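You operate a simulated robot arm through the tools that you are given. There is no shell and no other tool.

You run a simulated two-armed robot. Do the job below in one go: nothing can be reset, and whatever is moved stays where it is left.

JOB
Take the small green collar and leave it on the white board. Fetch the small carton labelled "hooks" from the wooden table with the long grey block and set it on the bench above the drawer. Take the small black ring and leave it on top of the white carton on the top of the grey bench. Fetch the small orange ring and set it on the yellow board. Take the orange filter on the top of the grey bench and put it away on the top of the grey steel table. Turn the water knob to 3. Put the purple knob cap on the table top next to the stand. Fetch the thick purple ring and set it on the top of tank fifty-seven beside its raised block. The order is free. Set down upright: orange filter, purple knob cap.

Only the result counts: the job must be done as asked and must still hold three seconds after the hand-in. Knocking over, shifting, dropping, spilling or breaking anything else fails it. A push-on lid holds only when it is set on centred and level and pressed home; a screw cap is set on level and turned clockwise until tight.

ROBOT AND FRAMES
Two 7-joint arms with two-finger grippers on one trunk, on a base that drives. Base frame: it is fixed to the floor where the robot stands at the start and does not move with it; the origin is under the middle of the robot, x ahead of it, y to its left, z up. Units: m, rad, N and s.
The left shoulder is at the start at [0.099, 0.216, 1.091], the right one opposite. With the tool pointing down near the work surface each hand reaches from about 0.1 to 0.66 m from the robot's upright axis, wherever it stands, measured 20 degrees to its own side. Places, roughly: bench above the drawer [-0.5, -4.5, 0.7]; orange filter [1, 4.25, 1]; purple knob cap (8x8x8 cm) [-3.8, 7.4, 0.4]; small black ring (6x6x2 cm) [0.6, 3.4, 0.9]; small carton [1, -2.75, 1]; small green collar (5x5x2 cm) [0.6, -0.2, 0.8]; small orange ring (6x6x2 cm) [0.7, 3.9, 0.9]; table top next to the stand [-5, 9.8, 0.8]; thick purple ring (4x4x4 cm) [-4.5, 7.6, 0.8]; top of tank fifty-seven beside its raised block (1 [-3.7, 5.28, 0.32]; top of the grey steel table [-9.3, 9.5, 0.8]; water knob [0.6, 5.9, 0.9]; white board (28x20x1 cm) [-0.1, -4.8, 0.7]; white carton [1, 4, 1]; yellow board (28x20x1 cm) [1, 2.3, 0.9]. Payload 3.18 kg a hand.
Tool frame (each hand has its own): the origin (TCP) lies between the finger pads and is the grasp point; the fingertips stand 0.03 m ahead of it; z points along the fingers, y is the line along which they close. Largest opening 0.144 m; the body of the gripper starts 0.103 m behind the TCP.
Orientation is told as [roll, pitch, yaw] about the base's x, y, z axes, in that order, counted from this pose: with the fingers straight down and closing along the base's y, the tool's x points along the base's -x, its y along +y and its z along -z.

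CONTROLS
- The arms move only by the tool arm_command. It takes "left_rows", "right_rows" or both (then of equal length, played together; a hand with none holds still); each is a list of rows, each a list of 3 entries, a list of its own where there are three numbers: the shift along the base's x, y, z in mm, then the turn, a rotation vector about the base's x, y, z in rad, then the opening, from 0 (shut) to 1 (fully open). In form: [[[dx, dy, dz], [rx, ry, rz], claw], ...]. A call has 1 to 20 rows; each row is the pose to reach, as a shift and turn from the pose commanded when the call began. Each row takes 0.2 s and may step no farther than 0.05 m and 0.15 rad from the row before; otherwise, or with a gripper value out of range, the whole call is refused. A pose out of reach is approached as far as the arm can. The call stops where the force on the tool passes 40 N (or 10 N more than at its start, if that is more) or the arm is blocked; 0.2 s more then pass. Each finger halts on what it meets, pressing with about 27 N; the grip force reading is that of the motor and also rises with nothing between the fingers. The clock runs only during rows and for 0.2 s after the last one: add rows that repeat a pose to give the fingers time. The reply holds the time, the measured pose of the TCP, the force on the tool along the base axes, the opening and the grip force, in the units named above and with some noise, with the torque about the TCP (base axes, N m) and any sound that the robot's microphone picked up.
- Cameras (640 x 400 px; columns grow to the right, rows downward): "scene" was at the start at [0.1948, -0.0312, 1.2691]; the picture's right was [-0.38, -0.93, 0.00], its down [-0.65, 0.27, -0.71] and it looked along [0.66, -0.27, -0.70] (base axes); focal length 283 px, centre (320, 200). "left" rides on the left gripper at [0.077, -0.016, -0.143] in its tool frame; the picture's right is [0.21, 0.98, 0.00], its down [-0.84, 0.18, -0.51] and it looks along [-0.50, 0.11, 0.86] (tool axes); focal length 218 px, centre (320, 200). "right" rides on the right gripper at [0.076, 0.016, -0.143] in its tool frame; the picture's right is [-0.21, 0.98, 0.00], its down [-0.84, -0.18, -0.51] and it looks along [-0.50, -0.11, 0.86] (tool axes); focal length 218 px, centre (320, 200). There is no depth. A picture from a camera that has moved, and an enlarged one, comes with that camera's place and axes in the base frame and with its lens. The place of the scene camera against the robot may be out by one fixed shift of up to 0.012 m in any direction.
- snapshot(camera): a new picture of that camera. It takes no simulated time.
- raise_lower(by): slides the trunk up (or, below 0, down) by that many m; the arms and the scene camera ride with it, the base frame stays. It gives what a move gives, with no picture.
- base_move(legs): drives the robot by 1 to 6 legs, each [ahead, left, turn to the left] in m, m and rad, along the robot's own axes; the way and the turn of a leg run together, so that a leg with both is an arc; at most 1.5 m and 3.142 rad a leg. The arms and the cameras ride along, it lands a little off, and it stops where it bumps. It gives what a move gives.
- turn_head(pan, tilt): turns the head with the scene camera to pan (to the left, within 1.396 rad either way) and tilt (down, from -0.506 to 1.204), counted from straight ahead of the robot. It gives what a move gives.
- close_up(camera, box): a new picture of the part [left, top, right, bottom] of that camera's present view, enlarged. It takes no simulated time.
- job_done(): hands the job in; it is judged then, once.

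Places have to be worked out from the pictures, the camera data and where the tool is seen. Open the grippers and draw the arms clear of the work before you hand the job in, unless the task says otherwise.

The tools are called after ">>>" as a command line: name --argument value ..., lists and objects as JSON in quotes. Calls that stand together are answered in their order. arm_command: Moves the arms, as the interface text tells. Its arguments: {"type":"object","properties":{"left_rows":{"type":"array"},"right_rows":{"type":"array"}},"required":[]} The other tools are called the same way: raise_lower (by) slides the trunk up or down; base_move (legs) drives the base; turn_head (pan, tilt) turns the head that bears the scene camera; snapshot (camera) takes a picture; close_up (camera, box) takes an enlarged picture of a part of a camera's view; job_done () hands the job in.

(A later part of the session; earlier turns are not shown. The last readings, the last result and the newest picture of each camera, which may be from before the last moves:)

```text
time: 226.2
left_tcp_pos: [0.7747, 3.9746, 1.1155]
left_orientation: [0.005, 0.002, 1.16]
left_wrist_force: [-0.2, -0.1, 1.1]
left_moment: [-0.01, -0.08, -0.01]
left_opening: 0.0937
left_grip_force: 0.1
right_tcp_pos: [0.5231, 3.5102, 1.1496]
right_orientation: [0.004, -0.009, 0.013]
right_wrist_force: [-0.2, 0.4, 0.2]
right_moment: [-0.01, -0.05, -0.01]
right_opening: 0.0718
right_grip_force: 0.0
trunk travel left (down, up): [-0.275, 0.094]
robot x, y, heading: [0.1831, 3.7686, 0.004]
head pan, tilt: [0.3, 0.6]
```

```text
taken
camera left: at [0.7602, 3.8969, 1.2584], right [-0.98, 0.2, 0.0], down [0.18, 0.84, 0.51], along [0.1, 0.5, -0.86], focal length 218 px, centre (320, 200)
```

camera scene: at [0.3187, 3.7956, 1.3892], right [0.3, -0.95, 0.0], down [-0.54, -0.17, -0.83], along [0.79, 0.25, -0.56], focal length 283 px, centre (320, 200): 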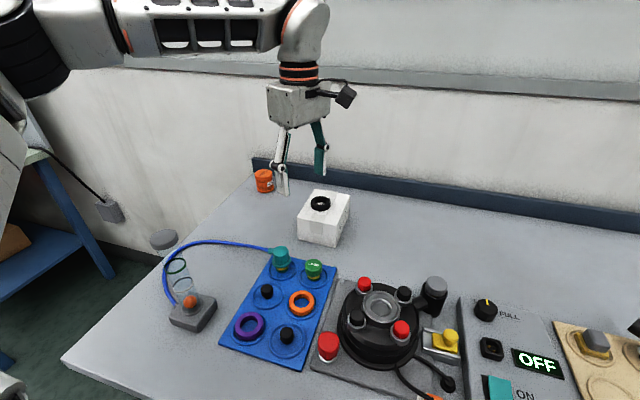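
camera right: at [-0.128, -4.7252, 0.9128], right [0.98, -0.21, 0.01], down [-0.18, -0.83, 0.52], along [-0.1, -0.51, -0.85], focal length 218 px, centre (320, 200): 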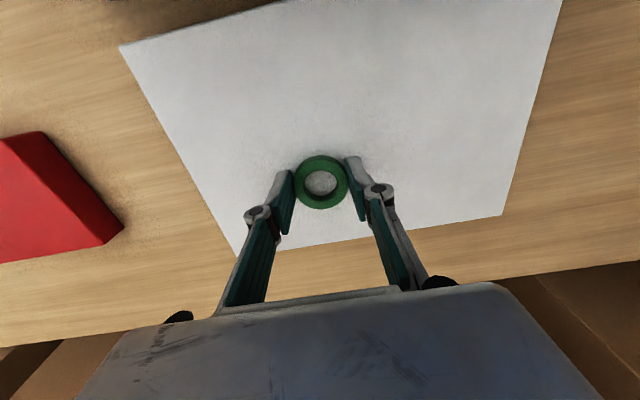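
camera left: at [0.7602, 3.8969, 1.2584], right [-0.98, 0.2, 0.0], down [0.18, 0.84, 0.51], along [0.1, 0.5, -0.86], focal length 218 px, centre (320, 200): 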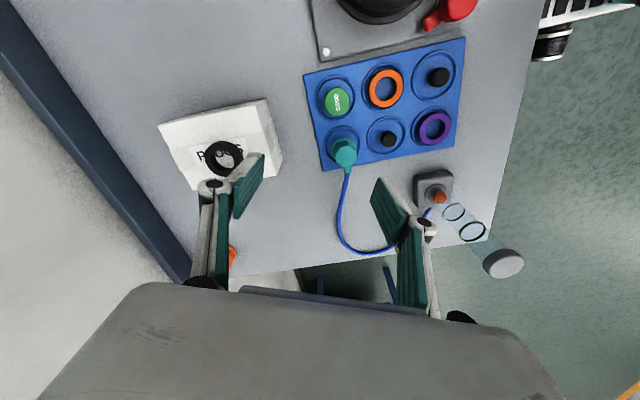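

The black ring is on the white carton. Next the orange ring at about [0.663, 3.94]; I bring the left hand above it, yawed straight.

>>> arm_command --left_rows '[[[-12, -4, -5], [0, 0, -0.13], 0.62], [[-25, -8, -10], [0, 0, -0.26], 0.62], [[-37, -12, -20], [0, 0, -0.39], 0.62], [[-50, -16, -30], [0, 0, -0.52], 0.62], [[-62, -20, -45], [0, 0, -0.65], 0.62], [[-75, -24, -60], [0, 0, -0.78], 0.62], [[-87, -28, -75], [0, 0, -0.91], 0.62], [[-100, -31, -90], [0, 0, -1.04], 0.62], [[-112, -34, -105], [0, 0, -1.16], 0.62], [[-112, -34, -105], [0, 0, -1.16], 0.62]]'

>>> close_up --camera "left" --box '[220, 60, 420, 240]'

>>> close_up --camera "scene" --box '[210, 220, 370, 380]'

```text
time: 228.4
left_tcp_pos: [0.6633, 3.9385, 1.0101]
left_orientation: [0.009, 0.0, -0.004]
left_wrist_force: [-0.5, -0.3, 0.3]
left_moment: [-0.02, -0.01, 0.03]
left_opening: 0.089
left_grip_force: 0.0
right_tcp_pos: [0.5253, 3.5103, 1.1483]
right_orientation: [0.005, -0.009, 0.015]
right_wrist_force: [-0.6, -0.7, 0.3]
right_moment: [0.01, -0.03, -0.02]
right_opening: 0.072
right_grip_force: 0.1
trunk travel left (down, up): [-0.275, 0.094]
robot x, y, heading: [0.1843, 3.7714, 0.005]
head pan, tilt: [0.3, 0.6]
```

```text
2.22 times, centred on (320, 150) of left
camera zoom: at [0.5856, 3.9212, 1.1532], right [-0.21, 0.98, 0.01], down [0.84, 0.17, 0.51], along [0.5, 0.11, -0.86], focal length 485 px, centre (320, 311)
```

zoom: 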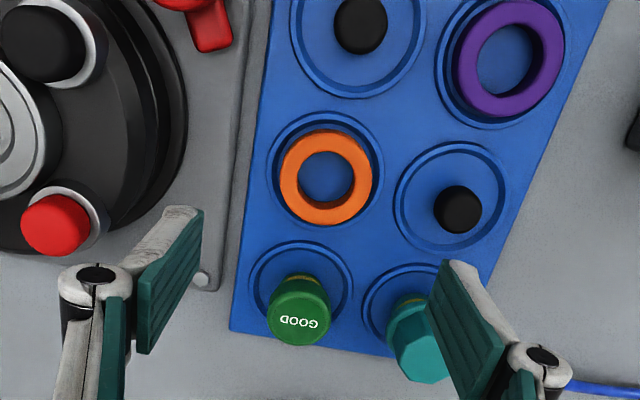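

```text
2.50 times, centred on (290, 300) of scene
camera zoom: at [0.3196, 3.7951, 1.3891], right [0.3, -0.95, 0.0], down [-0.54, -0.17, -0.83], along [0.79, 0.25, -0.56], focal length 707 px, centre (395, -50)
```

zoom: 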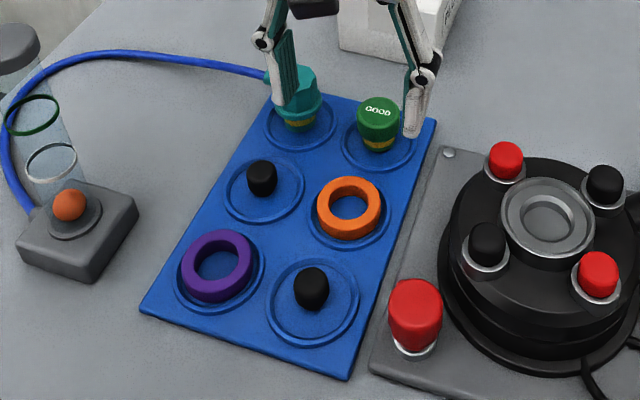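

The orange ring is at [0.656, 3.941]; the small black knob beside it leaves limited room, so I narrow the opening to 0.072 and lower partway.

>>> arm_command --left_rows '[[[-7, 1, -30], [0, 0, 0], 0.5], [[-7, 1, -60], [0, 0, 0], 0.5], [[-7, 1, -85], [0, 0, 0], 0.5], [[-7, 1, -95], [0, 0, 0], 0.5], [[-7, 1, -95], [0, 0, 0], 0.5]]'

>>> close_up --camera "left" --box '[220, 80, 420, 260]'

>>> close_up --camera "scene" --box '[230, 210, 370, 350]'

```text
time: 229.6
left_tcp_pos: [0.6553, 3.9427, 0.9155]
left_orientation: [0.006, -0.001, -0.002]
left_wrist_force: [0.2, -1.0, 1.1]
left_moment: [0.04, 0.0, -0.03]
left_opening: 0.0721
left_grip_force: 0.0
right_tcp_pos: [0.5244, 3.51, 1.1493]
right_orientation: [0.002, -0.009, 0.013]
right_wrist_force: [-0.8, 0.2, 0.5]
right_moment: [-0.01, 0.02, 0.0]
right_opening: 0.0722
right_grip_force: 0.1
trunk travel left (down, up): [-0.275, 0.094]
robot x, y, heading: [0.1829, 3.7703, 0.001]
head pan, tilt: [0.3, 0.6]
```

```text
2.22 times, centred on (320, 170) of left
camera zoom: at [0.5788, 3.9223, 1.0581], right [-0.21, 0.98, 0.01], down [0.84, 0.18, 0.51], along [0.5, 0.11, -0.86], focal length 485 px, centre (320, 267)
```

zoom: 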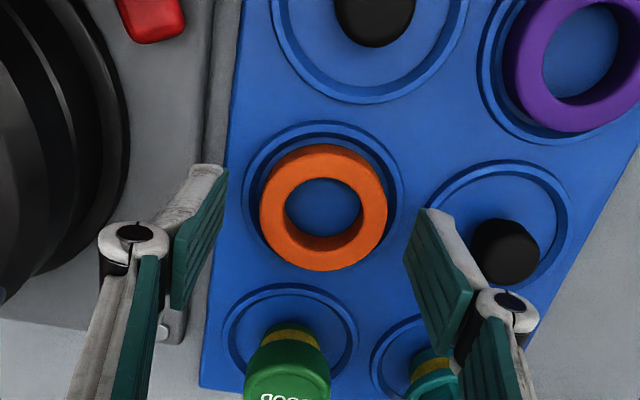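

```text
2.86 times, centred on (300, 280) of scene
camera zoom: at [0.3197, 3.7952, 1.3891], right [0.3, -0.95, 0.0], down [-0.54, -0.17, -0.83], along [0.79, 0.25, -0.56], focal length 808 px, centre (377, -29)
```

zoom: 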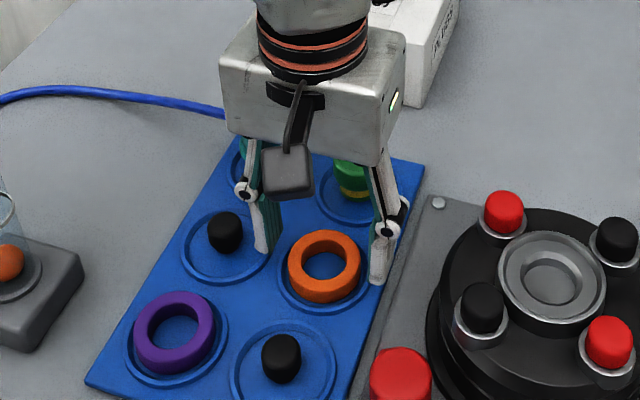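

Well aligned. I lower 13 mm more and close.

>>> arm_command --left_rows '[[[-2, -2, -8], [0, 0, 0], 0.5], [[-2, -2, -14], [0, 0, 0], 0.5], [[-2, -2, -14], [0, 0, 0], 0.42], [[-2, -2, -14], [0, 0, 0], 0.34], [[-2, -2, -14], [0, 0, 0], 0.28], [[-2, -2, -14], [0, 0, 0], 0.28]]'

>>> close_up --camera "left" --box '[220, 80, 420, 260]'

>>> close_up --camera "scene" --box '[230, 210, 370, 350]'

```text
time: 231.0
left_tcp_pos: [0.6548, 3.9374, 0.9016]
left_orientation: [0.006, -0.002, -0.005]
left_wrist_force: [1.0, 0.8, 15.1]
left_moment: [0.11, -0.06, -0.05]
left_opening: 0.0418
left_grip_force: 0.3
right_tcp_pos: [0.5239, 3.509, 1.149]
right_orientation: [0.003, -0.007, 0.015]
right_wrist_force: [1.0, -0.1, -0.3]
right_moment: [0.02, 0.03, -0.02]
right_opening: 0.072
right_grip_force: 0.1
trunk travel left (down, up): [-0.275, 0.094]
robot x, y, heading: [0.1834, 3.7668, 0.002]
head pan, tilt: [0.3, 0.6]
```

```text
2.22 times, centred on (320, 170) of left
camera zoom: at [0.5772, 3.9202, 1.0453], right [-0.21, 0.98, 0.0], down [0.84, 0.17, 0.51], along [0.5, 0.11, -0.86], focal length 485 px, centre (320, 267)
```

zoom: 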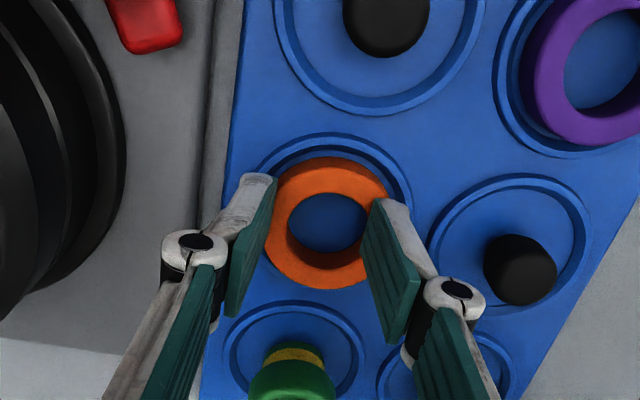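

```text
2.86 times, centred on (300, 280) of scene
camera zoom: at [0.3191, 3.7949, 1.3892], right [0.3, -0.95, 0.0], down [-0.54, -0.17, -0.83], along [0.79, 0.25, -0.56], focal length 808 px, centre (377, -29)
```

zoom: 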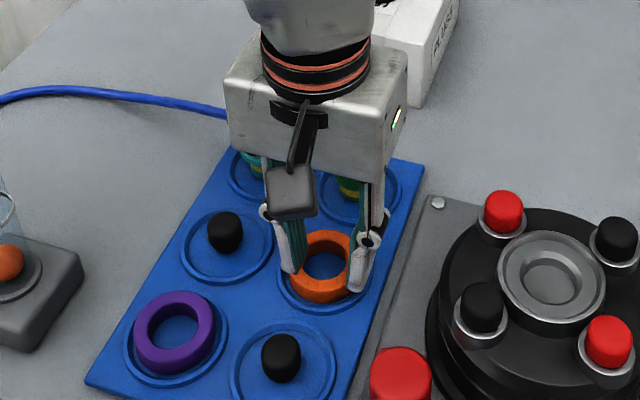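

The tips pressed on the tray and the pads folded. I reopen, raise by 5 mm, and close again.

>>> arm_command --left_rows '[[[0, 0, 0], [0, 0, 0], 0.38], [[0, 1, 2], [0, 0, 0], 0.5], [[0, 2, 5], [0, 0, 0], 0.5], [[0, 2, 5], [0, 0, 0], 0.5]]'

>>> close_up --camera "left" --box '[220, 80, 420, 260]'

```text
time: 232.0
left_tcp_pos: [0.6546, 3.9411, 0.9057]
left_orientation: [0.007, 0.0, -0.002]
left_wrist_force: [-0.4, -0.4, 0.5]
left_moment: [0.01, 0.02, 0.0]
left_opening: 0.072
left_grip_force: 0.0
right_tcp_pos: [0.5243, 3.51, 1.1492]
right_orientation: [0.003, -0.009, 0.014]
right_wrist_force: [-0.7, -0.4, 0.2]
right_moment: [0.02, -0.04, -0.04]
right_opening: 0.0717
right_grip_force: 0.0
trunk travel left (down, up): [-0.275, 0.094]
robot x, y, heading: [0.1849, 3.7684, 0.001]
head pan, tilt: [0.3, 0.6]
```

```text
2.22 times, centred on (320, 170) of left
camera zoom: at [0.5769, 3.9228, 1.0488], right [-0.21, 0.98, 0.01], down [0.84, 0.17, 0.51], along [0.5, 0.11, -0.86], focal length 485 px, centre (320, 267)
```

zoom: 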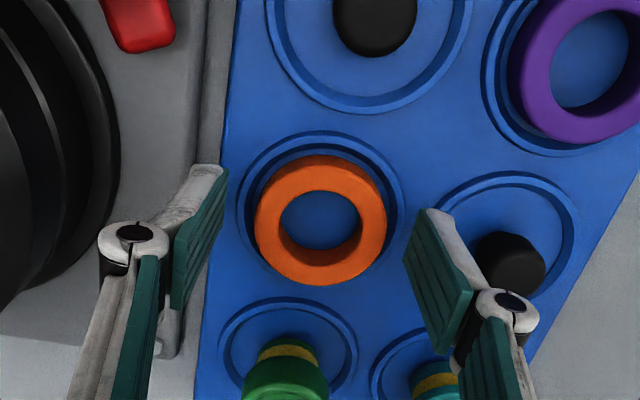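

The ring is still centred. I close again from this height.

>>> arm_command --left_rows '[[[-2, -1, 0], [0, 0, 0], 0.45], [[-2, -1, 0], [0, 0, 0], 0.38], [[-2, -1, 0], [0, 0, 0], 0.32], [[-2, -1, 0], [0, 0, 0], 0.25], [[-2, -1, 0], [0, 0, 0], 0.25]]'

>>> close_up --camera "left" --box '[220, 80, 420, 260]'

>>> close_up --camera "scene" --box '[230, 210, 370, 350]'

```text
time: 233.2
left_tcp_pos: [0.6524, 3.9402, 0.9066]
left_orientation: [0.008, 0.002, -0.002]
left_wrist_force: [0.1, -0.5, 0.4]
left_moment: [0.02, 0.02, 0.0]
left_opening: 0.0361
left_grip_force: 0.0
right_tcp_pos: [0.5242, 3.5087, 1.1493]
right_orientation: [0.003, -0.009, 0.014]
right_wrist_force: [-0.8, -0.6, -0.4]
right_moment: [-0.01, 0.04, 0.02]
right_opening: 0.0719
right_grip_force: 0.1
trunk travel left (down, up): [-0.275, 0.094]
robot x, y, heading: [0.1827, 3.7629, -0.005]
head pan, tilt: [0.3, 0.6]
```

```text
2.22 times, centred on (320, 170) of left
camera zoom: at [0.5758, 3.9218, 1.0493], right [-0.21, 0.98, 0.01], down [0.84, 0.17, 0.51], along [0.5, 0.11, -0.86], focal length 485 px, centre (320, 267)
```

zoom: 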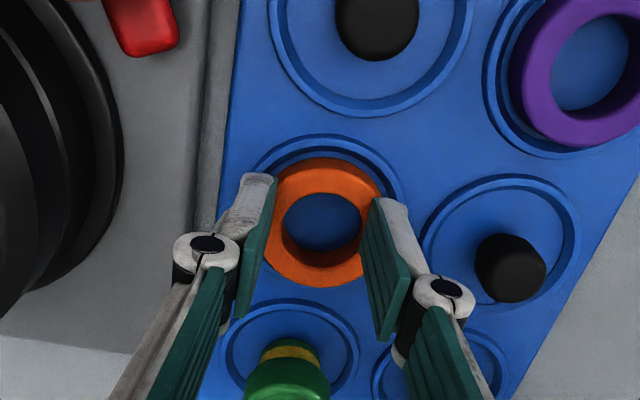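

```text
2.86 times, centred on (300, 280) of scene
camera zoom: at [0.3197, 3.7951, 1.3891], right [0.3, -0.95, 0.0], down [-0.54, -0.17, -0.83], along [0.79, 0.25, -0.56], focal length 808 px, centre (377, -29)
```

zoom: 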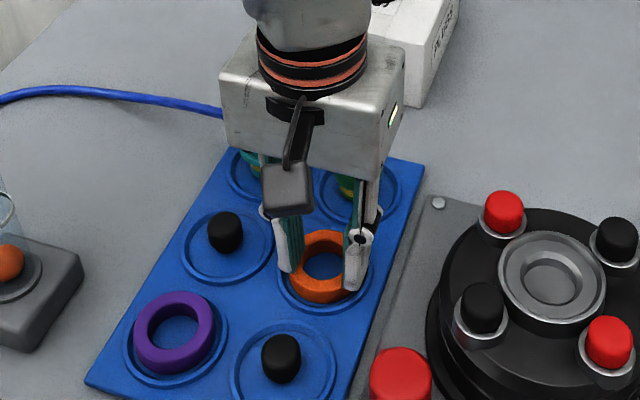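

The fingers closed above the ring, so the ring sits lower than I thought (top ≈ 0.872). I reopen, shift to [0.658, 3.941] and go lower.

>>> arm_command --left_rows '[[[0, 0, 3], [0, 0, 0], 0.4], [[3, 1, 3], [0, 0, 0], 0.52], [[5, 1, 3], [0, 0, 0], 0.52], [[5, 1, -6], [0, 0, 0], 0.52], [[5, 1, -13], [0, 0, 0], 0.52], [[5, 1, -18], [0, 0, 0], 0.52], [[5, 1, -18], [0, 0, 0], 0.52]]'

>>> close_up --camera "left" --box '[220, 80, 420, 260]'

>>> close_up --camera "scene" --box '[230, 210, 370, 350]'

```text
time: 234.8
left_tcp_pos: [0.657, 3.9403, 0.8901]
left_orientation: [0.008, -0.004, -0.002]
left_wrist_force: [-1.0, 0.5, 10.4]
left_moment: [0.42, 0.0, 0.05]
left_opening: 0.0767
left_grip_force: 1.4
right_tcp_pos: [0.5244, 3.5093, 1.1494]
right_orientation: [0.004, -0.009, 0.014]
right_wrist_force: [-0.1, 0.2, 1.0]
right_moment: [-0.02, -0.03, 0.0]
right_opening: 0.0719
right_grip_force: 0.1
trunk travel left (down, up): [-0.275, 0.094]
robot x, y, heading: [0.1881, 3.7641, 0.006]
head pan, tilt: [0.3, 0.6]
```

```text
2.22 times, centred on (320, 170) of left
camera zoom: at [0.5802, 3.9228, 1.0321], right [-0.21, 0.98, 0.01], down [0.84, 0.18, 0.51], along [0.5, 0.11, -0.86], focal length 485 px, centre (320, 267)
```

zoom: 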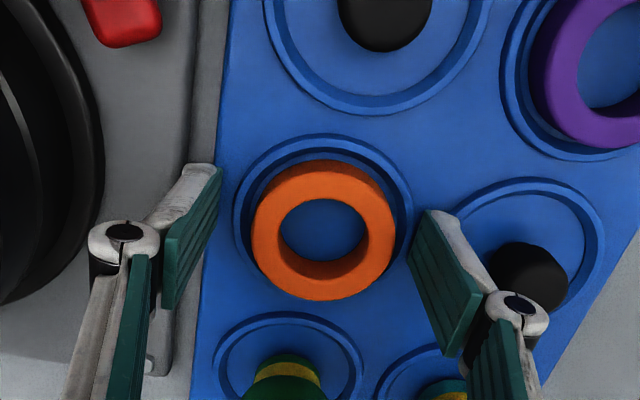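

```text
2.86 times, centred on (300, 280) of scene
camera zoom: at [0.3189, 3.795, 1.3893], right [0.3, -0.95, 0.0], down [-0.54, -0.17, -0.83], along [0.79, 0.25, -0.56], focal length 808 px, centre (377, -29)
```

zoom: 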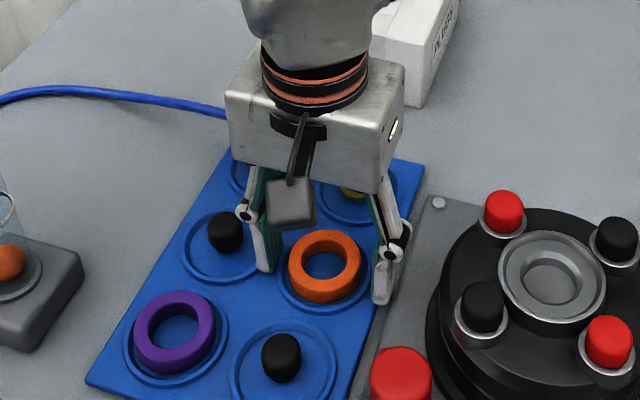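

One tip touches the well's ridge (10 N). I raise 2 mm and close on the ring.

>>> arm_command --left_rows '[[[0, 0, 2], [0, 0, 0], 0.5], [[0, 0, 3], [0, 0, 0], 0.44], [[0, 0, 3], [0, 0, 0], 0.38], [[0, 0, 3], [0, 0, 0], 0.32], [[0, 0, 3], [0, 0, 0], 0.28], [[0, 0, 3], [0, 0, 0], 0.28]]'

>>> close_up --camera "left" --box '[220, 80, 420, 260]'

```text
time: 236.2
left_tcp_pos: [0.6576, 3.9393, 0.8911]
left_orientation: [0.007, -0.002, -0.003]
left_wrist_force: [0.7, -5.2, 6.9]
left_moment: [-0.45, -0.05, 0.0]
left_opening: 0.0532
left_grip_force: 27.0
right_tcp_pos: [0.5238, 3.5089, 1.1482]
right_orientation: [0.005, -0.008, 0.014]
right_wrist_force: [0.5, 0.4, -0.2]
right_moment: [0.0, -0.01, 0.01]
right_opening: 0.072
right_grip_force: 0.2
trunk travel left (down, up): [-0.275, 0.094]
robot x, y, heading: [0.1815, 3.7685, 0.005]
head pan, tilt: [0.3, 0.6]
```

```text
2.22 times, centred on (320, 170) of left
camera zoom: at [0.5801, 3.9221, 1.0345], right [-0.21, 0.98, 0.01], down [0.84, 0.17, 0.51], along [0.5, 0.11, -0.86], focal length 485 px, centre (320, 267)
```

zoom: 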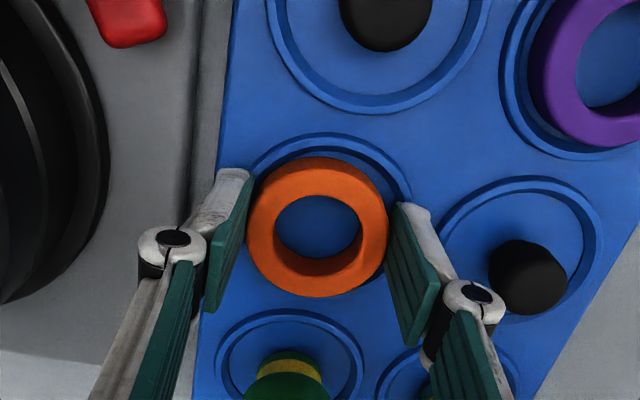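

Gripped at 0.053 m with 27 N. I lift it straight up.

>>> arm_command --left_rows '[[[0, 0, 15], [0, 0, 0], 0.28], [[0, 0, 45], [0, 0, 0], 0.28], [[0, 0, 85], [0, 0, 0], 0.28], [[0, 0, 130], [0, 0, 0], 0.28], [[-30, 0, 170], [0, 0, 0], 0.28], [[-60, 0, 200], [0, 0, 0], 0.28], [[-100, 0, 220], [0, 0, 0], 0.28]]'

>>> snapshot --camera "scene"

>>> snapshot --camera "left"

```text
time: 237.8
left_tcp_pos: [0.5548, 3.9414, 1.1126]
left_orientation: [0.008, 0.0, -0.001]
left_wrist_force: [-0.5, -0.5, 0.2]
left_moment: [-0.01, 0.01, 0.02]
left_opening: 0.0533
left_grip_force: 27.1
right_tcp_pos: [0.5226, 3.5096, 1.1495]
right_orientation: [0.005, -0.009, 0.014]
right_wrist_force: [-0.8, 0.0, -0.1]
right_moment: [0.0, 0.0, -0.02]
right_opening: 0.0723
right_grip_force: 0.1
trunk travel left (down, up): [-0.275, 0.094]
robot x, y, heading: [0.1848, 3.7715, 0.005]
head pan, tilt: [0.3, 0.6]
```

```text
taken
camera scene: at [0.3184, 3.7953, 1.3893], right [0.3, -0.95, 0.0], down [-0.54, -0.17, -0.83], along [0.79, 0.25, -0.56], focal length 283 px, centre (320, 200)
```

scene: 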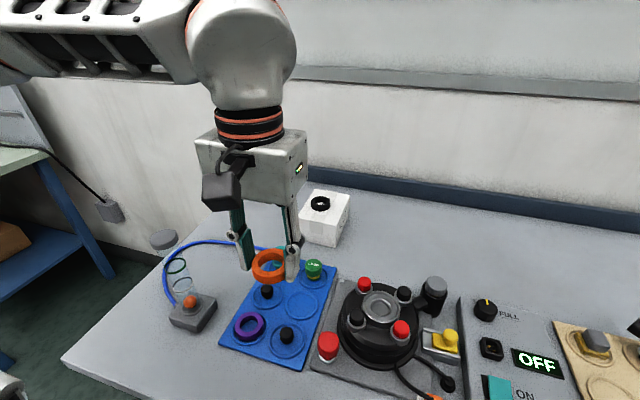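

```text
taken
camera left: at [0.4772, 3.9232, 1.2551], right [-0.21, 0.98, 0.01], down [0.84, 0.17, 0.51], along [0.5, 0.11, -0.86], focal length 218 px, centre (320, 200)
```

left: 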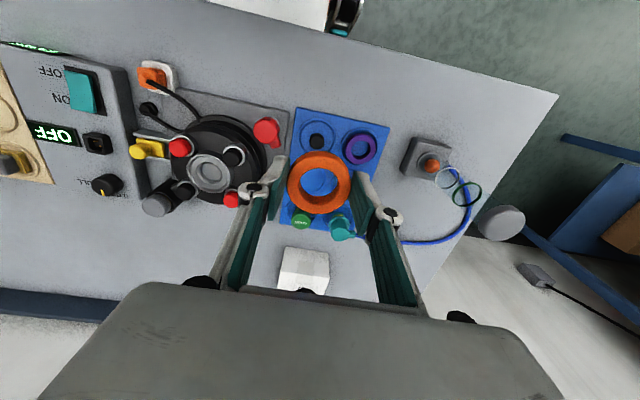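

The orange ring is held. The yellow board lies at the bench's south end (about [1.0, 2.4]), best reached from the south side. I back off and drive there, then look.

>>> base_move --legs '[[-0.55, 0, 0], [0, 0, -1.575], [1.5, 0, 0], [0.6, 0, 0], [0, 0, 1.571]]'

>>> turn_head --pan 0.2 --tilt 0.4

>>> snapshot --camera "scene"

```text
time: 258.6
left_tcp_pos: [0.112, 1.905, 1.1118]
left_orientation: [0.008, 0.001, 0.087]
left_wrist_force: [0.3, 0.0, 0.2]
left_moment: [0.01, 0.0, -0.01]
left_opening: 0.0533
left_grip_force: 27.1
right_tcp_pos: [0.1202, 1.4714, 1.1483]
right_orientation: [0.004, -0.009, 0.105]
right_wrist_force: [-0.4, 0.0, -0.1]
right_moment: [0.0, 0.01, 0.0]
right_opening: 0.0721
right_grip_force: 0.1
trunk travel left (down, up): [-0.275, 0.094]
robot x, y, heading: [-0.2431, 1.701, 0.091]
head pan, tilt: [0.3, 0.6]
```

```text
time: 259.3
left_tcp_pos: [0.1137, 1.9049, 1.1114]
left_orientation: [0.007, 0.0, 0.089]
left_wrist_force: [-0.8, 0.3, 0.5]
left_moment: [-0.02, -0.01, 0.01]
left_opening: 0.053
left_grip_force: 26.8
right_tcp_pos: [0.1195, 1.4708, 1.1494]
right_orientation: [0.003, -0.008, 0.102]
right_wrist_force: [-0.2, 0.1, -0.4]
right_moment: [0.01, -0.01, 0.0]
right_opening: 0.0721
right_grip_force: 0.1
trunk travel left (down, up): [-0.275, 0.094]
robot x, y, heading: [-0.2423, 1.6999, 0.089]
head pan, tilt: [0.201, 0.4]
```

```text
taken
camera scene: at [-0.1024, 1.7309, 1.4072], right [0.29, -0.96, 0.0], down [-0.37, -0.11, -0.92], along [0.88, 0.26, -0.39], focal length 283 px, centre (320, 200)
```

scene: 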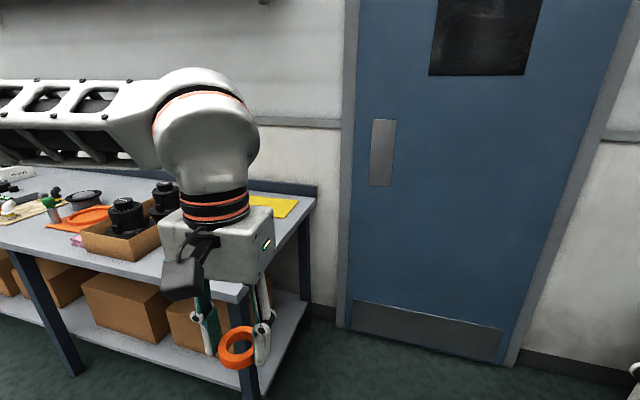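

The floor south of the bench is free. I drive in beside the bench's south end and turn about 55° left toward the yellow board.

>>> base_move --legs '[[0, 0, -0.089], [0.95, 0, 0], [0, 0, 0.95]]'

>>> turn_head --pan 0 --tilt 0.7

>>> snapshot --camera "scene"

>>> snapshot --camera "left"

```text
time: 266.0
left_tcp_pos: [0.9906, 1.9908, 1.1141]
left_orientation: [0.004, -0.008, 0.356]
left_wrist_force: [0.4, -1.0, -0.8]
left_moment: [0.0, 0.03, 0.03]
left_opening: 0.053
left_grip_force: 26.8
right_tcp_pos: [1.1169, 1.5692, 1.1578]
right_orientation: [0.016, -0.03, 0.343]
right_wrist_force: [-0.5, 0.5, -0.5]
right_moment: [0.01, -0.03, 0.01]
right_opening: 0.0721
right_grip_force: 0.0
trunk travel left (down, up): [-0.275, 0.094]
robot x, y, heading: [0.714, 1.6982, 0.354]
head pan, tilt: [0.201, 0.4]
stopped in leg 3: the robot was blocked; the commanded pose is now the measured one
```

```text
time: 266.8
left_tcp_pos: [0.9892, 1.9892, 1.1158]
left_orientation: [0.004, -0.012, 0.357]
left_wrist_force: [0.5, 0.6, 0.8]
left_moment: [-0.08, 0.01, 0.03]
left_opening: 0.053
left_grip_force: 26.7
right_tcp_pos: [1.1161, 1.5688, 1.1568]
right_orientation: [0.015, -0.029, 0.346]
right_wrist_force: [-0.1, -0.6, -0.2]
right_moment: [0.0, -0.01, -0.01]
right_opening: 0.0723
right_grip_force: 0.0
trunk travel left (down, up): [-0.275, 0.094]
robot x, y, heading: [0.7159, 1.6959, 0.362]
head pan, tilt: [0.0, 0.7]
```

```text
taken
camera scene: at [0.826, 1.7447, 1.3822], right [0.35, -0.93, 0.0], down [-0.59, -0.23, -0.77], along [0.72, 0.27, -0.63], focal length 283 px, centre (320, 200)
```

scene: 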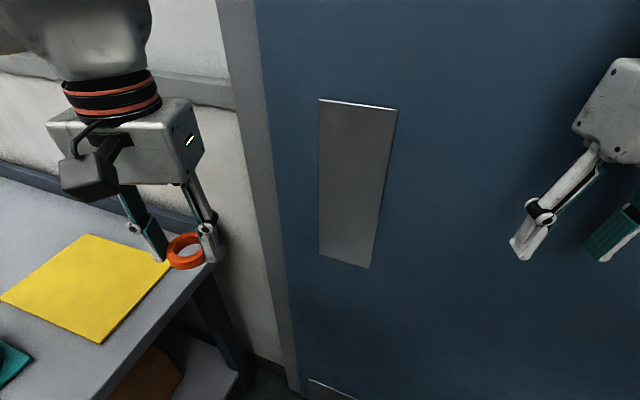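

```text
taken
camera left: at [0.9213, 1.9452, 1.2578], right [-0.54, 0.84, 0.0], down [0.72, 0.46, 0.52], along [0.44, 0.28, -0.86], focal length 218 px, centre (320, 200)
```

left: 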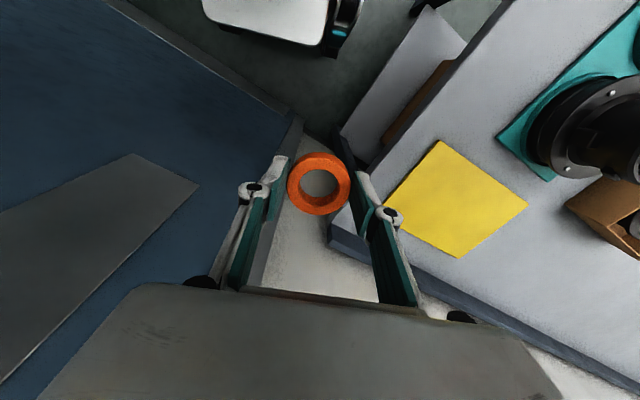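

The turn stopped because the right hand touched the door. I draw the right hand back toward the body, away from the door.

>>> arm_command --right_rows '[[[-35, 0, 0], [0, 0, 0], 0.2], [[-70, 0, 5], [0, 0, 0], 0.2], [[-105, 0, 10], [0, 0, 0], 0.2], [[-140, 0, 15], [0, 0, 0], 0.2], [[-165, 0, 20], [0, 0, 0], 0.2]]'

>>> snapshot --camera "scene"

>>> snapshot --camera "right"

```text
time: 268.2
left_tcp_pos: [1.0014, 1.9683, 1.1181]
left_orientation: [0.007, -0.014, 0.303]
left_wrist_force: [0.8, -0.1, -0.6]
left_moment: [0.04, 0.08, 0.06]
left_opening: 0.053
left_grip_force: 26.8
right_tcp_pos: [0.9446, 1.551, 1.1817]
right_orientation: [0.036, -0.031, 0.261]
right_wrist_force: [0.0, -0.1, 0.3]
right_moment: [0.01, 0.0, -0.03]
right_opening: 0.0288
right_grip_force: 0.1
right hand out of reach, approached as far as the arm can: row 5
trunk travel left (down, up): [-0.275, 0.094]
robot x, y, heading: [0.7085, 1.7007, 0.31]
head pan, tilt: [0.0, 0.7]
stopped in row 5 (right hand): the arm was blocked; the commanded pose is now the measured one
```

```text
taken
camera scene: at [0.8234, 1.7328, 1.3827], right [0.3, -0.95, 0.0], down [-0.6, -0.19, -0.77], along [0.74, 0.23, -0.63], focal length 283 px, centre (320, 200)
```

scene: 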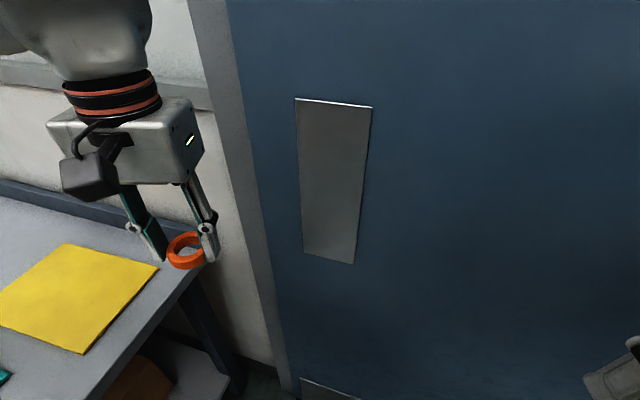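

```text
taken
camera right: at [0.8622, 1.5421, 1.3233], right [-0.05, 1.0, 0.04], down [0.85, 0.02, 0.53], along [0.52, 0.06, -0.85], focal length 218 px, centre (320, 200)
```

right: 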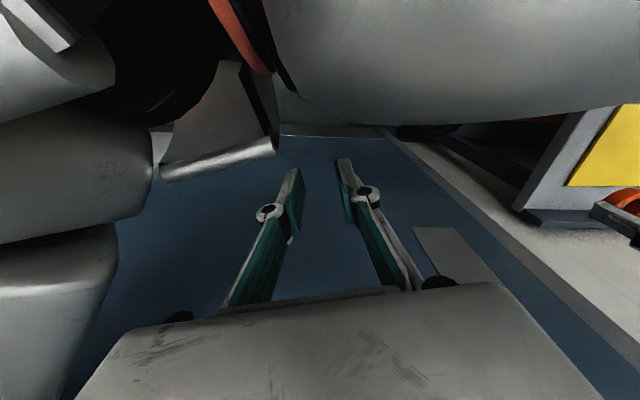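

The right arm was blocked by something and the base shifted slightly. I look to the right side to see what's touching.

>>> turn_head --pan -0.9 --tilt 0.5

>>> snapshot --camera "scene"

>>> turn_head --pan -1.396 --tilt 0.7

>>> snapshot --camera "scene"

```text
time: 269.4
left_tcp_pos: [0.9979, 1.97, 1.1196]
left_orientation: [0.008, -0.02, 0.307]
left_wrist_force: [1.0, -0.9, -0.1]
left_moment: [-0.03, -0.02, 0.01]
left_opening: 0.0533
left_grip_force: 27.5
right_tcp_pos: [0.9434, 1.5497, 1.1807]
right_orientation: [0.034, -0.032, 0.264]
right_wrist_force: [0.2, 0.3, 0.5]
right_moment: [-0.02, 0.04, -0.01]
right_opening: 0.0288
right_grip_force: 0.1
trunk travel left (down, up): [-0.275, 0.094]
robot x, y, heading: [0.7161, 1.7007, 0.307]
head pan, tilt: [-0.901, 0.499]
```

```text
taken
camera scene: at [0.8158, 1.6548, 1.4], right [-0.56, -0.83, -0.02], down [-0.38, 0.27, -0.88], along [0.74, -0.49, -0.47], focal length 283 px, centre (320, 200)
```

scene: 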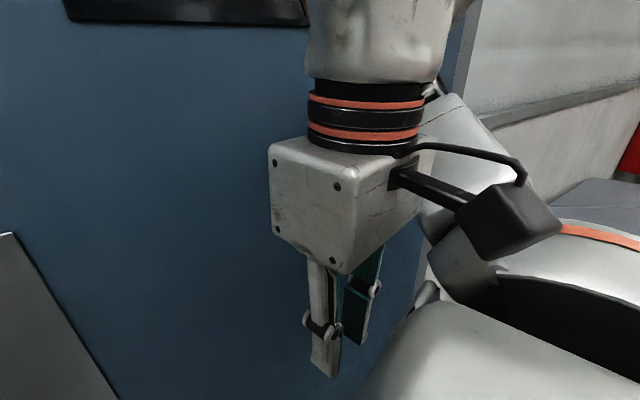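

```text
time: 270.4
left_tcp_pos: [0.9984, 1.9686, 1.1197]
left_orientation: [0.006, -0.018, 0.306]
left_wrist_force: [1.0, 0.3, -0.2]
left_moment: [0.01, 0.01, 0.06]
left_opening: 0.0531
left_grip_force: 26.5
right_tcp_pos: [0.9444, 1.5502, 1.1816]
right_orientation: [0.033, -0.032, 0.265]
right_wrist_force: [0.4, -0.2, 0.0]
right_moment: [-0.01, 0.03, 0.01]
right_opening: 0.0287
right_grip_force: 0.1
trunk travel left (down, up): [-0.275, 0.094]
robot x, y, heading: [0.7138, 1.6988, 0.315]
head pan, tilt: [-1.396, 0.7]
```

```text
taken
camera scene: at [0.7801, 1.6305, 1.3815], right [-0.88, -0.47, -0.02], down [-0.29, 0.57, -0.77], along [0.37, -0.67, -0.64], focal length 283 px, centre (320, 200)
```

scene: 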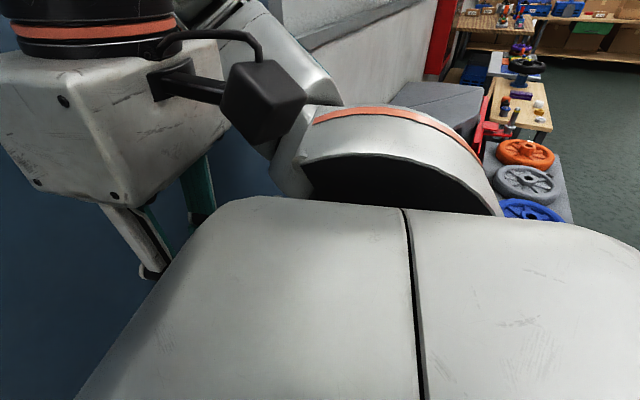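

The right elbow is against the door wall. I back the robot off, then re-tuck the right hand.

>>> base_move --legs '[[-0.22, 0, 0]]'

>>> turn_head --pan 0 --tilt 0.7

>>> snapshot --camera "scene"

```text
time: 272.0
left_tcp_pos: [0.8091, 1.912, 1.1111]
left_orientation: [0.006, 0.0, 0.316]
left_wrist_force: [-0.6, -0.4, 0.6]
left_moment: [0.03, -0.03, 0.02]
left_opening: 0.0532
left_grip_force: 26.8
right_tcp_pos: [0.7572, 1.4929, 1.1775]
right_orientation: [0.025, -0.013, 0.285]
right_wrist_force: [-0.6, 0.0, 0.5]
right_moment: [0.0, -0.04, -0.03]
right_opening: 0.029
right_grip_force: 0.1
trunk travel left (down, up): [-0.275, 0.094]
robot x, y, heading: [0.5063, 1.6323, 0.318]
head pan, tilt: [-1.396, 0.7]
```

```text
time: 273.6
left_tcp_pos: [0.81, 1.9119, 1.1114]
left_orientation: [0.007, -0.001, 0.316]
left_wrist_force: [-0.9, -0.8, -0.8]
left_moment: [-0.04, 0.0, 0.02]
left_opening: 0.0529
left_grip_force: 26.3
right_tcp_pos: [0.7585, 1.4939, 1.1767]
right_orientation: [0.026, -0.012, 0.284]
right_wrist_force: [0.9, 0.0, -0.5]
right_moment: [0.0, -0.04, 0.02]
right_opening: 0.0288
right_grip_force: 0.1
trunk travel left (down, up): [-0.275, 0.094]
robot x, y, heading: [0.5102, 1.6307, 0.322]
head pan, tilt: [0.0, 0.7]
```

```text
taken
camera scene: at [0.6401, 1.6741, 1.3804], right [0.31, -0.95, 0.0], down [-0.61, -0.2, -0.76], along [0.73, 0.24, -0.64], focal length 283 px, centre (320, 200)
```

scene: 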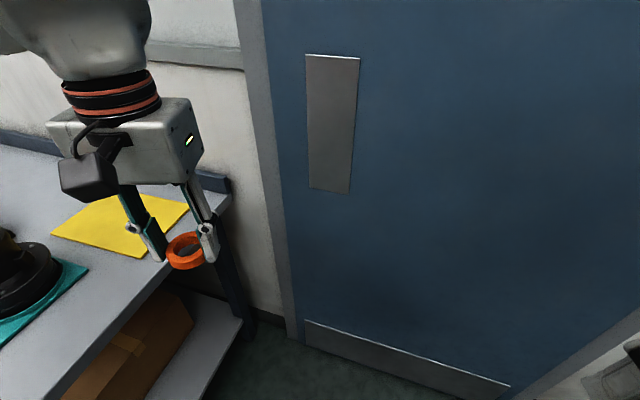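

I move a bit closer along the bench end and turn toward the board.

>>> base_move --legs '[[0.085, 0.12, 0], [0, 0, 0.28]]'

>>> turn_head --pan 0.2 --tilt 0.75

>>> snapshot --camera "scene"

>>> snapshot --camera "left"

```text
time: 276.2
left_tcp_pos: [0.7638, 2.126, 1.1118]
left_orientation: [0.006, 0.0, 0.594]
left_wrist_force: [-0.1, 0.2, -0.9]
left_moment: [-0.01, -0.03, -0.01]
left_opening: 0.0533
left_grip_force: 27.1
right_tcp_pos: [0.8304, 1.7108, 1.1777]
right_orientation: [0.026, -0.013, 0.564]
right_wrist_force: [0.0, -0.1, 0.3]
right_moment: [-0.03, 0.0, 0.0]
right_opening: 0.029
right_grip_force: 0.3
trunk travel left (down, up): [-0.275, 0.094]
robot x, y, heading: [0.5559, 1.7749, 0.599]
head pan, tilt: [0.0, 0.7]
```

```text
time: 276.9
left_tcp_pos: [0.7645, 2.1247, 1.1122]
left_orientation: [0.007, -0.001, 0.596]
left_wrist_force: [-0.2, -0.5, -0.5]
left_moment: [-0.03, 0.0, 0.04]
left_opening: 0.0532
left_grip_force: 27.1
right_tcp_pos: [0.8301, 1.7093, 1.1781]
right_orientation: [0.027, -0.013, 0.564]
right_wrist_force: [0.5, 0.4, 0.4]
right_moment: [0.01, -0.01, 0.02]
right_opening: 0.0288
right_grip_force: 0.1
trunk travel left (down, up): [-0.275, 0.094]
robot x, y, heading: [0.5543, 1.7726, 0.598]
head pan, tilt: [0.201, 0.75]
```

```text
taken
camera scene: at [0.6542, 1.8613, 1.3762], right [0.72, -0.7, 0.0], down [-0.48, -0.49, -0.73], along [0.51, 0.52, -0.68], focal length 283 px, centre (320, 200)
```

scene: 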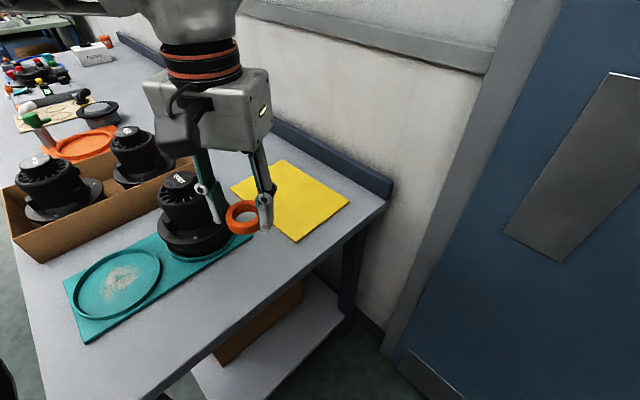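

```text
taken
camera left: at [0.7106, 2.0669, 1.2544], right [-0.72, 0.69, 0.01], down [0.6, 0.62, 0.51], along [0.35, 0.37, -0.86], focal length 218 px, centre (320, 200)
```

left: 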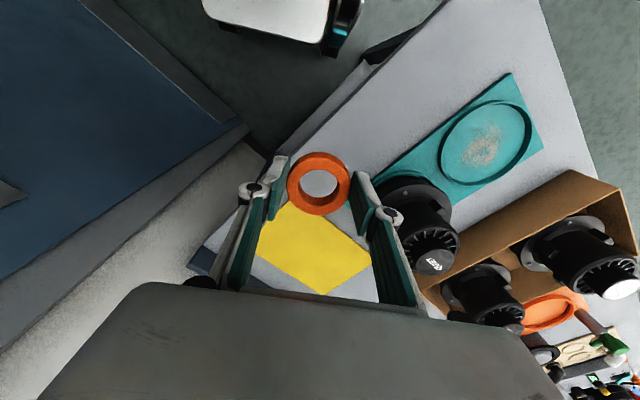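

The yellow board's centre is about [0.98, 2.32]. I carry the ring over it.

>>> arm_command --left_rows '[[[30, 26, -10], [0, 0, 0], 0.28], [[60, 53, -25], [0, 0, 0], 0.28], [[90, 79, -45], [0, 0, 0], 0.28], [[120, 106, -65], [0, 0, 0], 0.28], [[150, 132, -85], [0, 0, 0], 0.28], [[180, 158, -105], [0, 0, 0], 0.28], [[208, 184, -125], [0, 0, 0], 0.28], [[208, 184, -140], [0, 0, 0], 0.28]]'

>>> snapshot --camera "left"

>>> snapshot --camera "scene"

```text
time: 278.7
left_tcp_pos: [0.9734, 2.3096, 0.9732]
left_orientation: [0.006, 0.001, 0.596]
left_wrist_force: [0.7, 0.2, -0.9]
left_moment: [0.01, -0.02, 0.0]
left_opening: 0.0532
left_grip_force: 27.0
right_tcp_pos: [0.8304, 1.7099, 1.1783]
right_orientation: [0.026, -0.013, 0.566]
right_wrist_force: [0.2, -0.9, -0.2]
right_moment: [-0.03, -0.05, -0.01]
right_opening: 0.0288
right_grip_force: 0.1
trunk travel left (down, up): [-0.275, 0.094]
robot x, y, heading: [0.5546, 1.7727, 0.596]
head pan, tilt: [0.201, 0.75]
```

```text
taken
camera left: at [0.92, 2.2508, 1.1153], right [-0.72, 0.69, 0.01], down [0.6, 0.62, 0.51], along [0.35, 0.37, -0.86], focal length 218 px, centre (320, 200)
```

left: 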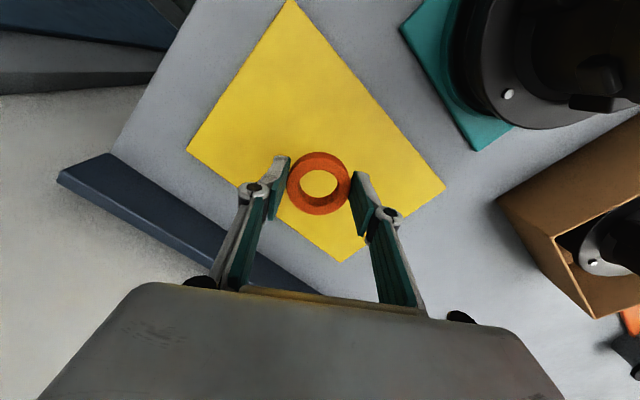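

```text
taken
camera scene: at [0.6535, 1.8615, 1.3763], right [0.72, -0.7, 0.0], down [-0.47, -0.49, -0.73], along [0.51, 0.52, -0.68], focal length 283 px, centre (320, 200)
```

scene: 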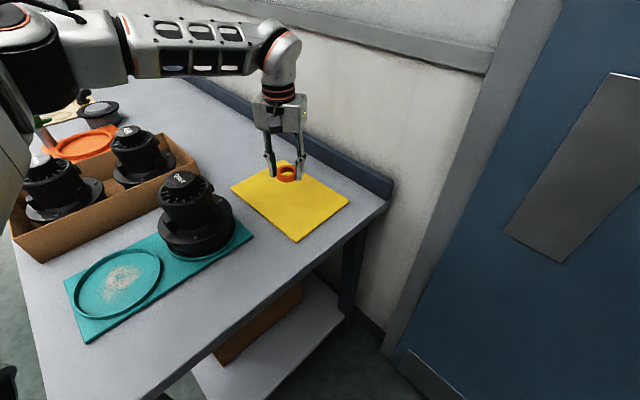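

The spot below the hand is near the board's middle. I descend.

>>> arm_command --left_rows '[[[5, 5, -25], [0, 0, 0], 0.28], [[5, 5, -50], [0, 0, 0], 0.28], [[5, 5, -68], [0, 0, 0], 0.28], [[5, 5, -76], [0, 0, 0], 0.28], [[5, 5, -80], [0, 0, 0], 0.28]]'

>>> close_up --camera "scene" --box '[220, 90, 360, 230]'

```text
time: 279.9
left_tcp_pos: [0.9775, 2.3139, 0.8914]
left_orientation: [0.008, 0.0, 0.594]
left_wrist_force: [-0.3, 0.3, 1.5]
left_moment: [-0.04, -0.06, 0.01]
left_opening: 0.0531
left_grip_force: 26.7
right_tcp_pos: [0.8299, 1.7092, 1.1785]
right_orientation: [0.027, -0.013, 0.567]
right_wrist_force: [-0.4, 0.2, -0.1]
right_moment: [-0.02, 0.0, 0.0]
right_opening: 0.0288
right_grip_force: 0.0
trunk travel left (down, up): [-0.275, 0.094]
robot x, y, heading: [0.5537, 1.7705, 0.601]
head pan, tilt: [0.201, 0.75]
```

```text
2.86 times, centred on (290, 160) of scene
camera zoom: at [0.6538, 1.8613, 1.3763], right [0.72, -0.7, 0.0], down [-0.47, -0.49, -0.73], along [0.51, 0.52, -0.68], focal length 808 px, centre (406, 314)
```

zoom: 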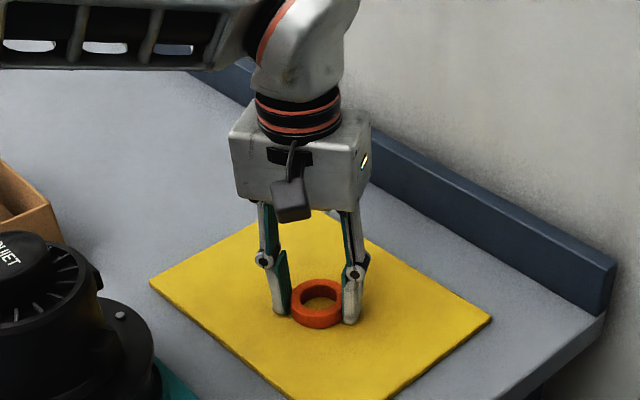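

Nearly touching (1.5 N). I lower a few millimetres more until contact, then open.

>>> arm_command --left_rows '[[[0, 0, -3], [0, 0, 0], 0.28], [[0, 0, -3], [0, 0, 0], 0.28]]'

```text
time: 280.5
left_tcp_pos: [0.9781, 2.3144, 0.8923]
left_orientation: [0.005, -0.004, 0.596]
left_wrist_force: [-3.7, 0.5, 21.9]
left_moment: [-0.06, 0.1, 0.05]
left_opening: 0.0534
left_grip_force: 27.0
right_tcp_pos: [0.8282, 1.7086, 1.1771]
right_orientation: [0.028, -0.015, 0.566]
right_wrist_force: [-0.1, 0.0, 0.5]
right_moment: [0.01, 0.0, 0.01]
right_opening: 0.0286
right_grip_force: 0.0
trunk travel left (down, up): [-0.275, 0.094]
robot x, y, heading: [0.5536, 1.7759, 0.601]
head pan, tilt: [0.201, 0.75]
```

>>> arm_command --left_rows '[[[0, 0, 3], [0, 0, 0], 0.28], [[0, 0, 3], [0, 0, 0], 0.4], [[0, 0, 4], [0, 0, 0], 0.5], [[0, 0, 6], [0, 0, 0], 0.6], [[0, 0, 10], [0, 0, 0], 0.62], [[0, 0, 30], [0, 0, 0], 0.62], [[0, 0, 65], [0, 0, 0], 0.62]]'

>>> close_up --camera "scene" --box '[220, 90, 360, 230]'

>>> snapshot --camera "left"

```text
time: 282.1
left_tcp_pos: [0.9764, 2.3139, 0.9525]
left_orientation: [0.007, 0.001, 0.597]
left_wrist_force: [0.3, -0.8, -0.8]
left_moment: [0.0, -0.03, 0.02]
left_opening: 0.0894
left_grip_force: 0.0
right_tcp_pos: [0.8293, 1.7087, 1.1772]
right_orientation: [0.028, -0.012, 0.562]
right_wrist_force: [-0.8, -0.2, 0.5]
right_moment: [0.0, -0.05, -0.02]
right_opening: 0.0289
right_grip_force: 0.0
trunk travel left (down, up): [-0.275, 0.094]
robot x, y, heading: [0.5523, 1.7711, 0.6]
head pan, tilt: [0.201, 0.75]
```

```text
2.86 times, centred on (290, 160) of scene
camera zoom: at [0.6536, 1.8609, 1.3763], right [0.72, -0.7, 0.0], down [-0.47, -0.49, -0.73], along [0.51, 0.52, -0.68], focal length 808 px, centre (406, 314)
```

zoom: 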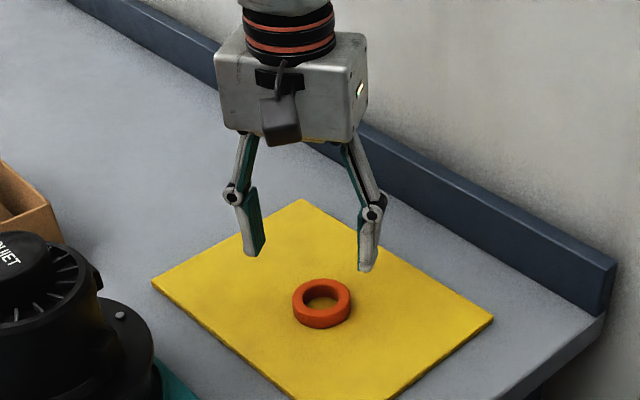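

```text
taken
camera left: at [0.9242, 2.2565, 1.0962], right [-0.72, 0.69, 0.01], down [0.6, 0.62, 0.51], along [0.35, 0.37, -0.86], focal length 218 px, centre (320, 200)
```

left: 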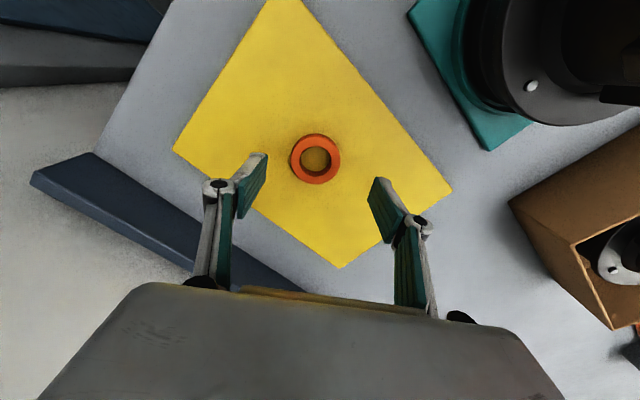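

The orange ring lies on the yellow board. I retract the left hand and back out.

>>> arm_command --left_rows '[[[-20, -18, 35], [0, 0, 0], 0.5], [[-48, -42, 65], [0, 0, 0], 0.5], [[-76, -67, 90], [0, 0, 0], 0.5], [[-106, -93, 115], [0, 0, 0], 0.5], [[-136, -120, 140], [0, 0, 0], 0.5], [[-168, -148, 155], [0, 0, 0], 0.5], [[-200, -176, 160], [0, 0, 0], 0.5]]'

>>> base_move --legs '[[-0.85, 0, 0], [0, 0, 0.97]]'

```text
time: 283.7
left_tcp_pos: [0.7781, 2.138, 1.1133]
left_orientation: [0.008, -0.001, 0.597]
left_wrist_force: [0.1, -0.5, 0.1]
left_moment: [0.06, -0.05, 0.0]
left_opening: 0.072
left_grip_force: 0.1
right_tcp_pos: [0.8298, 1.7089, 1.1784]
right_orientation: [0.027, -0.013, 0.566]
right_wrist_force: [0.2, 0.8, -0.3]
right_moment: [0.04, -0.02, 0.02]
right_opening: 0.0289
right_grip_force: 0.0
trunk travel left (down, up): [-0.275, 0.094]
robot x, y, heading: [0.5548, 1.7736, 0.599]
head pan, tilt: [0.201, 0.75]
```

```text
time: 290.8
left_tcp_pos: [-0.3245, 1.6885, 1.112]
left_orientation: [0.007, 0.0, 1.554]
left_wrist_force: [-0.5, 0.0, 0.5]
left_moment: [-0.01, -0.02, -0.03]
left_opening: 0.0721
left_grip_force: 0.0
right_tcp_pos: [0.0568, 1.4831, 1.1775]
right_orientation: [0.027, -0.015, 1.525]
right_wrist_force: [-0.5, 0.3, -0.2]
right_moment: [-0.02, 0.05, 0.02]
right_opening: 0.0288
right_grip_force: 0.0
trunk travel left (down, up): [-0.275, 0.094]
robot x, y, heading: [-0.158, 1.2945, 1.561]
head pan, tilt: [0.201, 0.75]
```

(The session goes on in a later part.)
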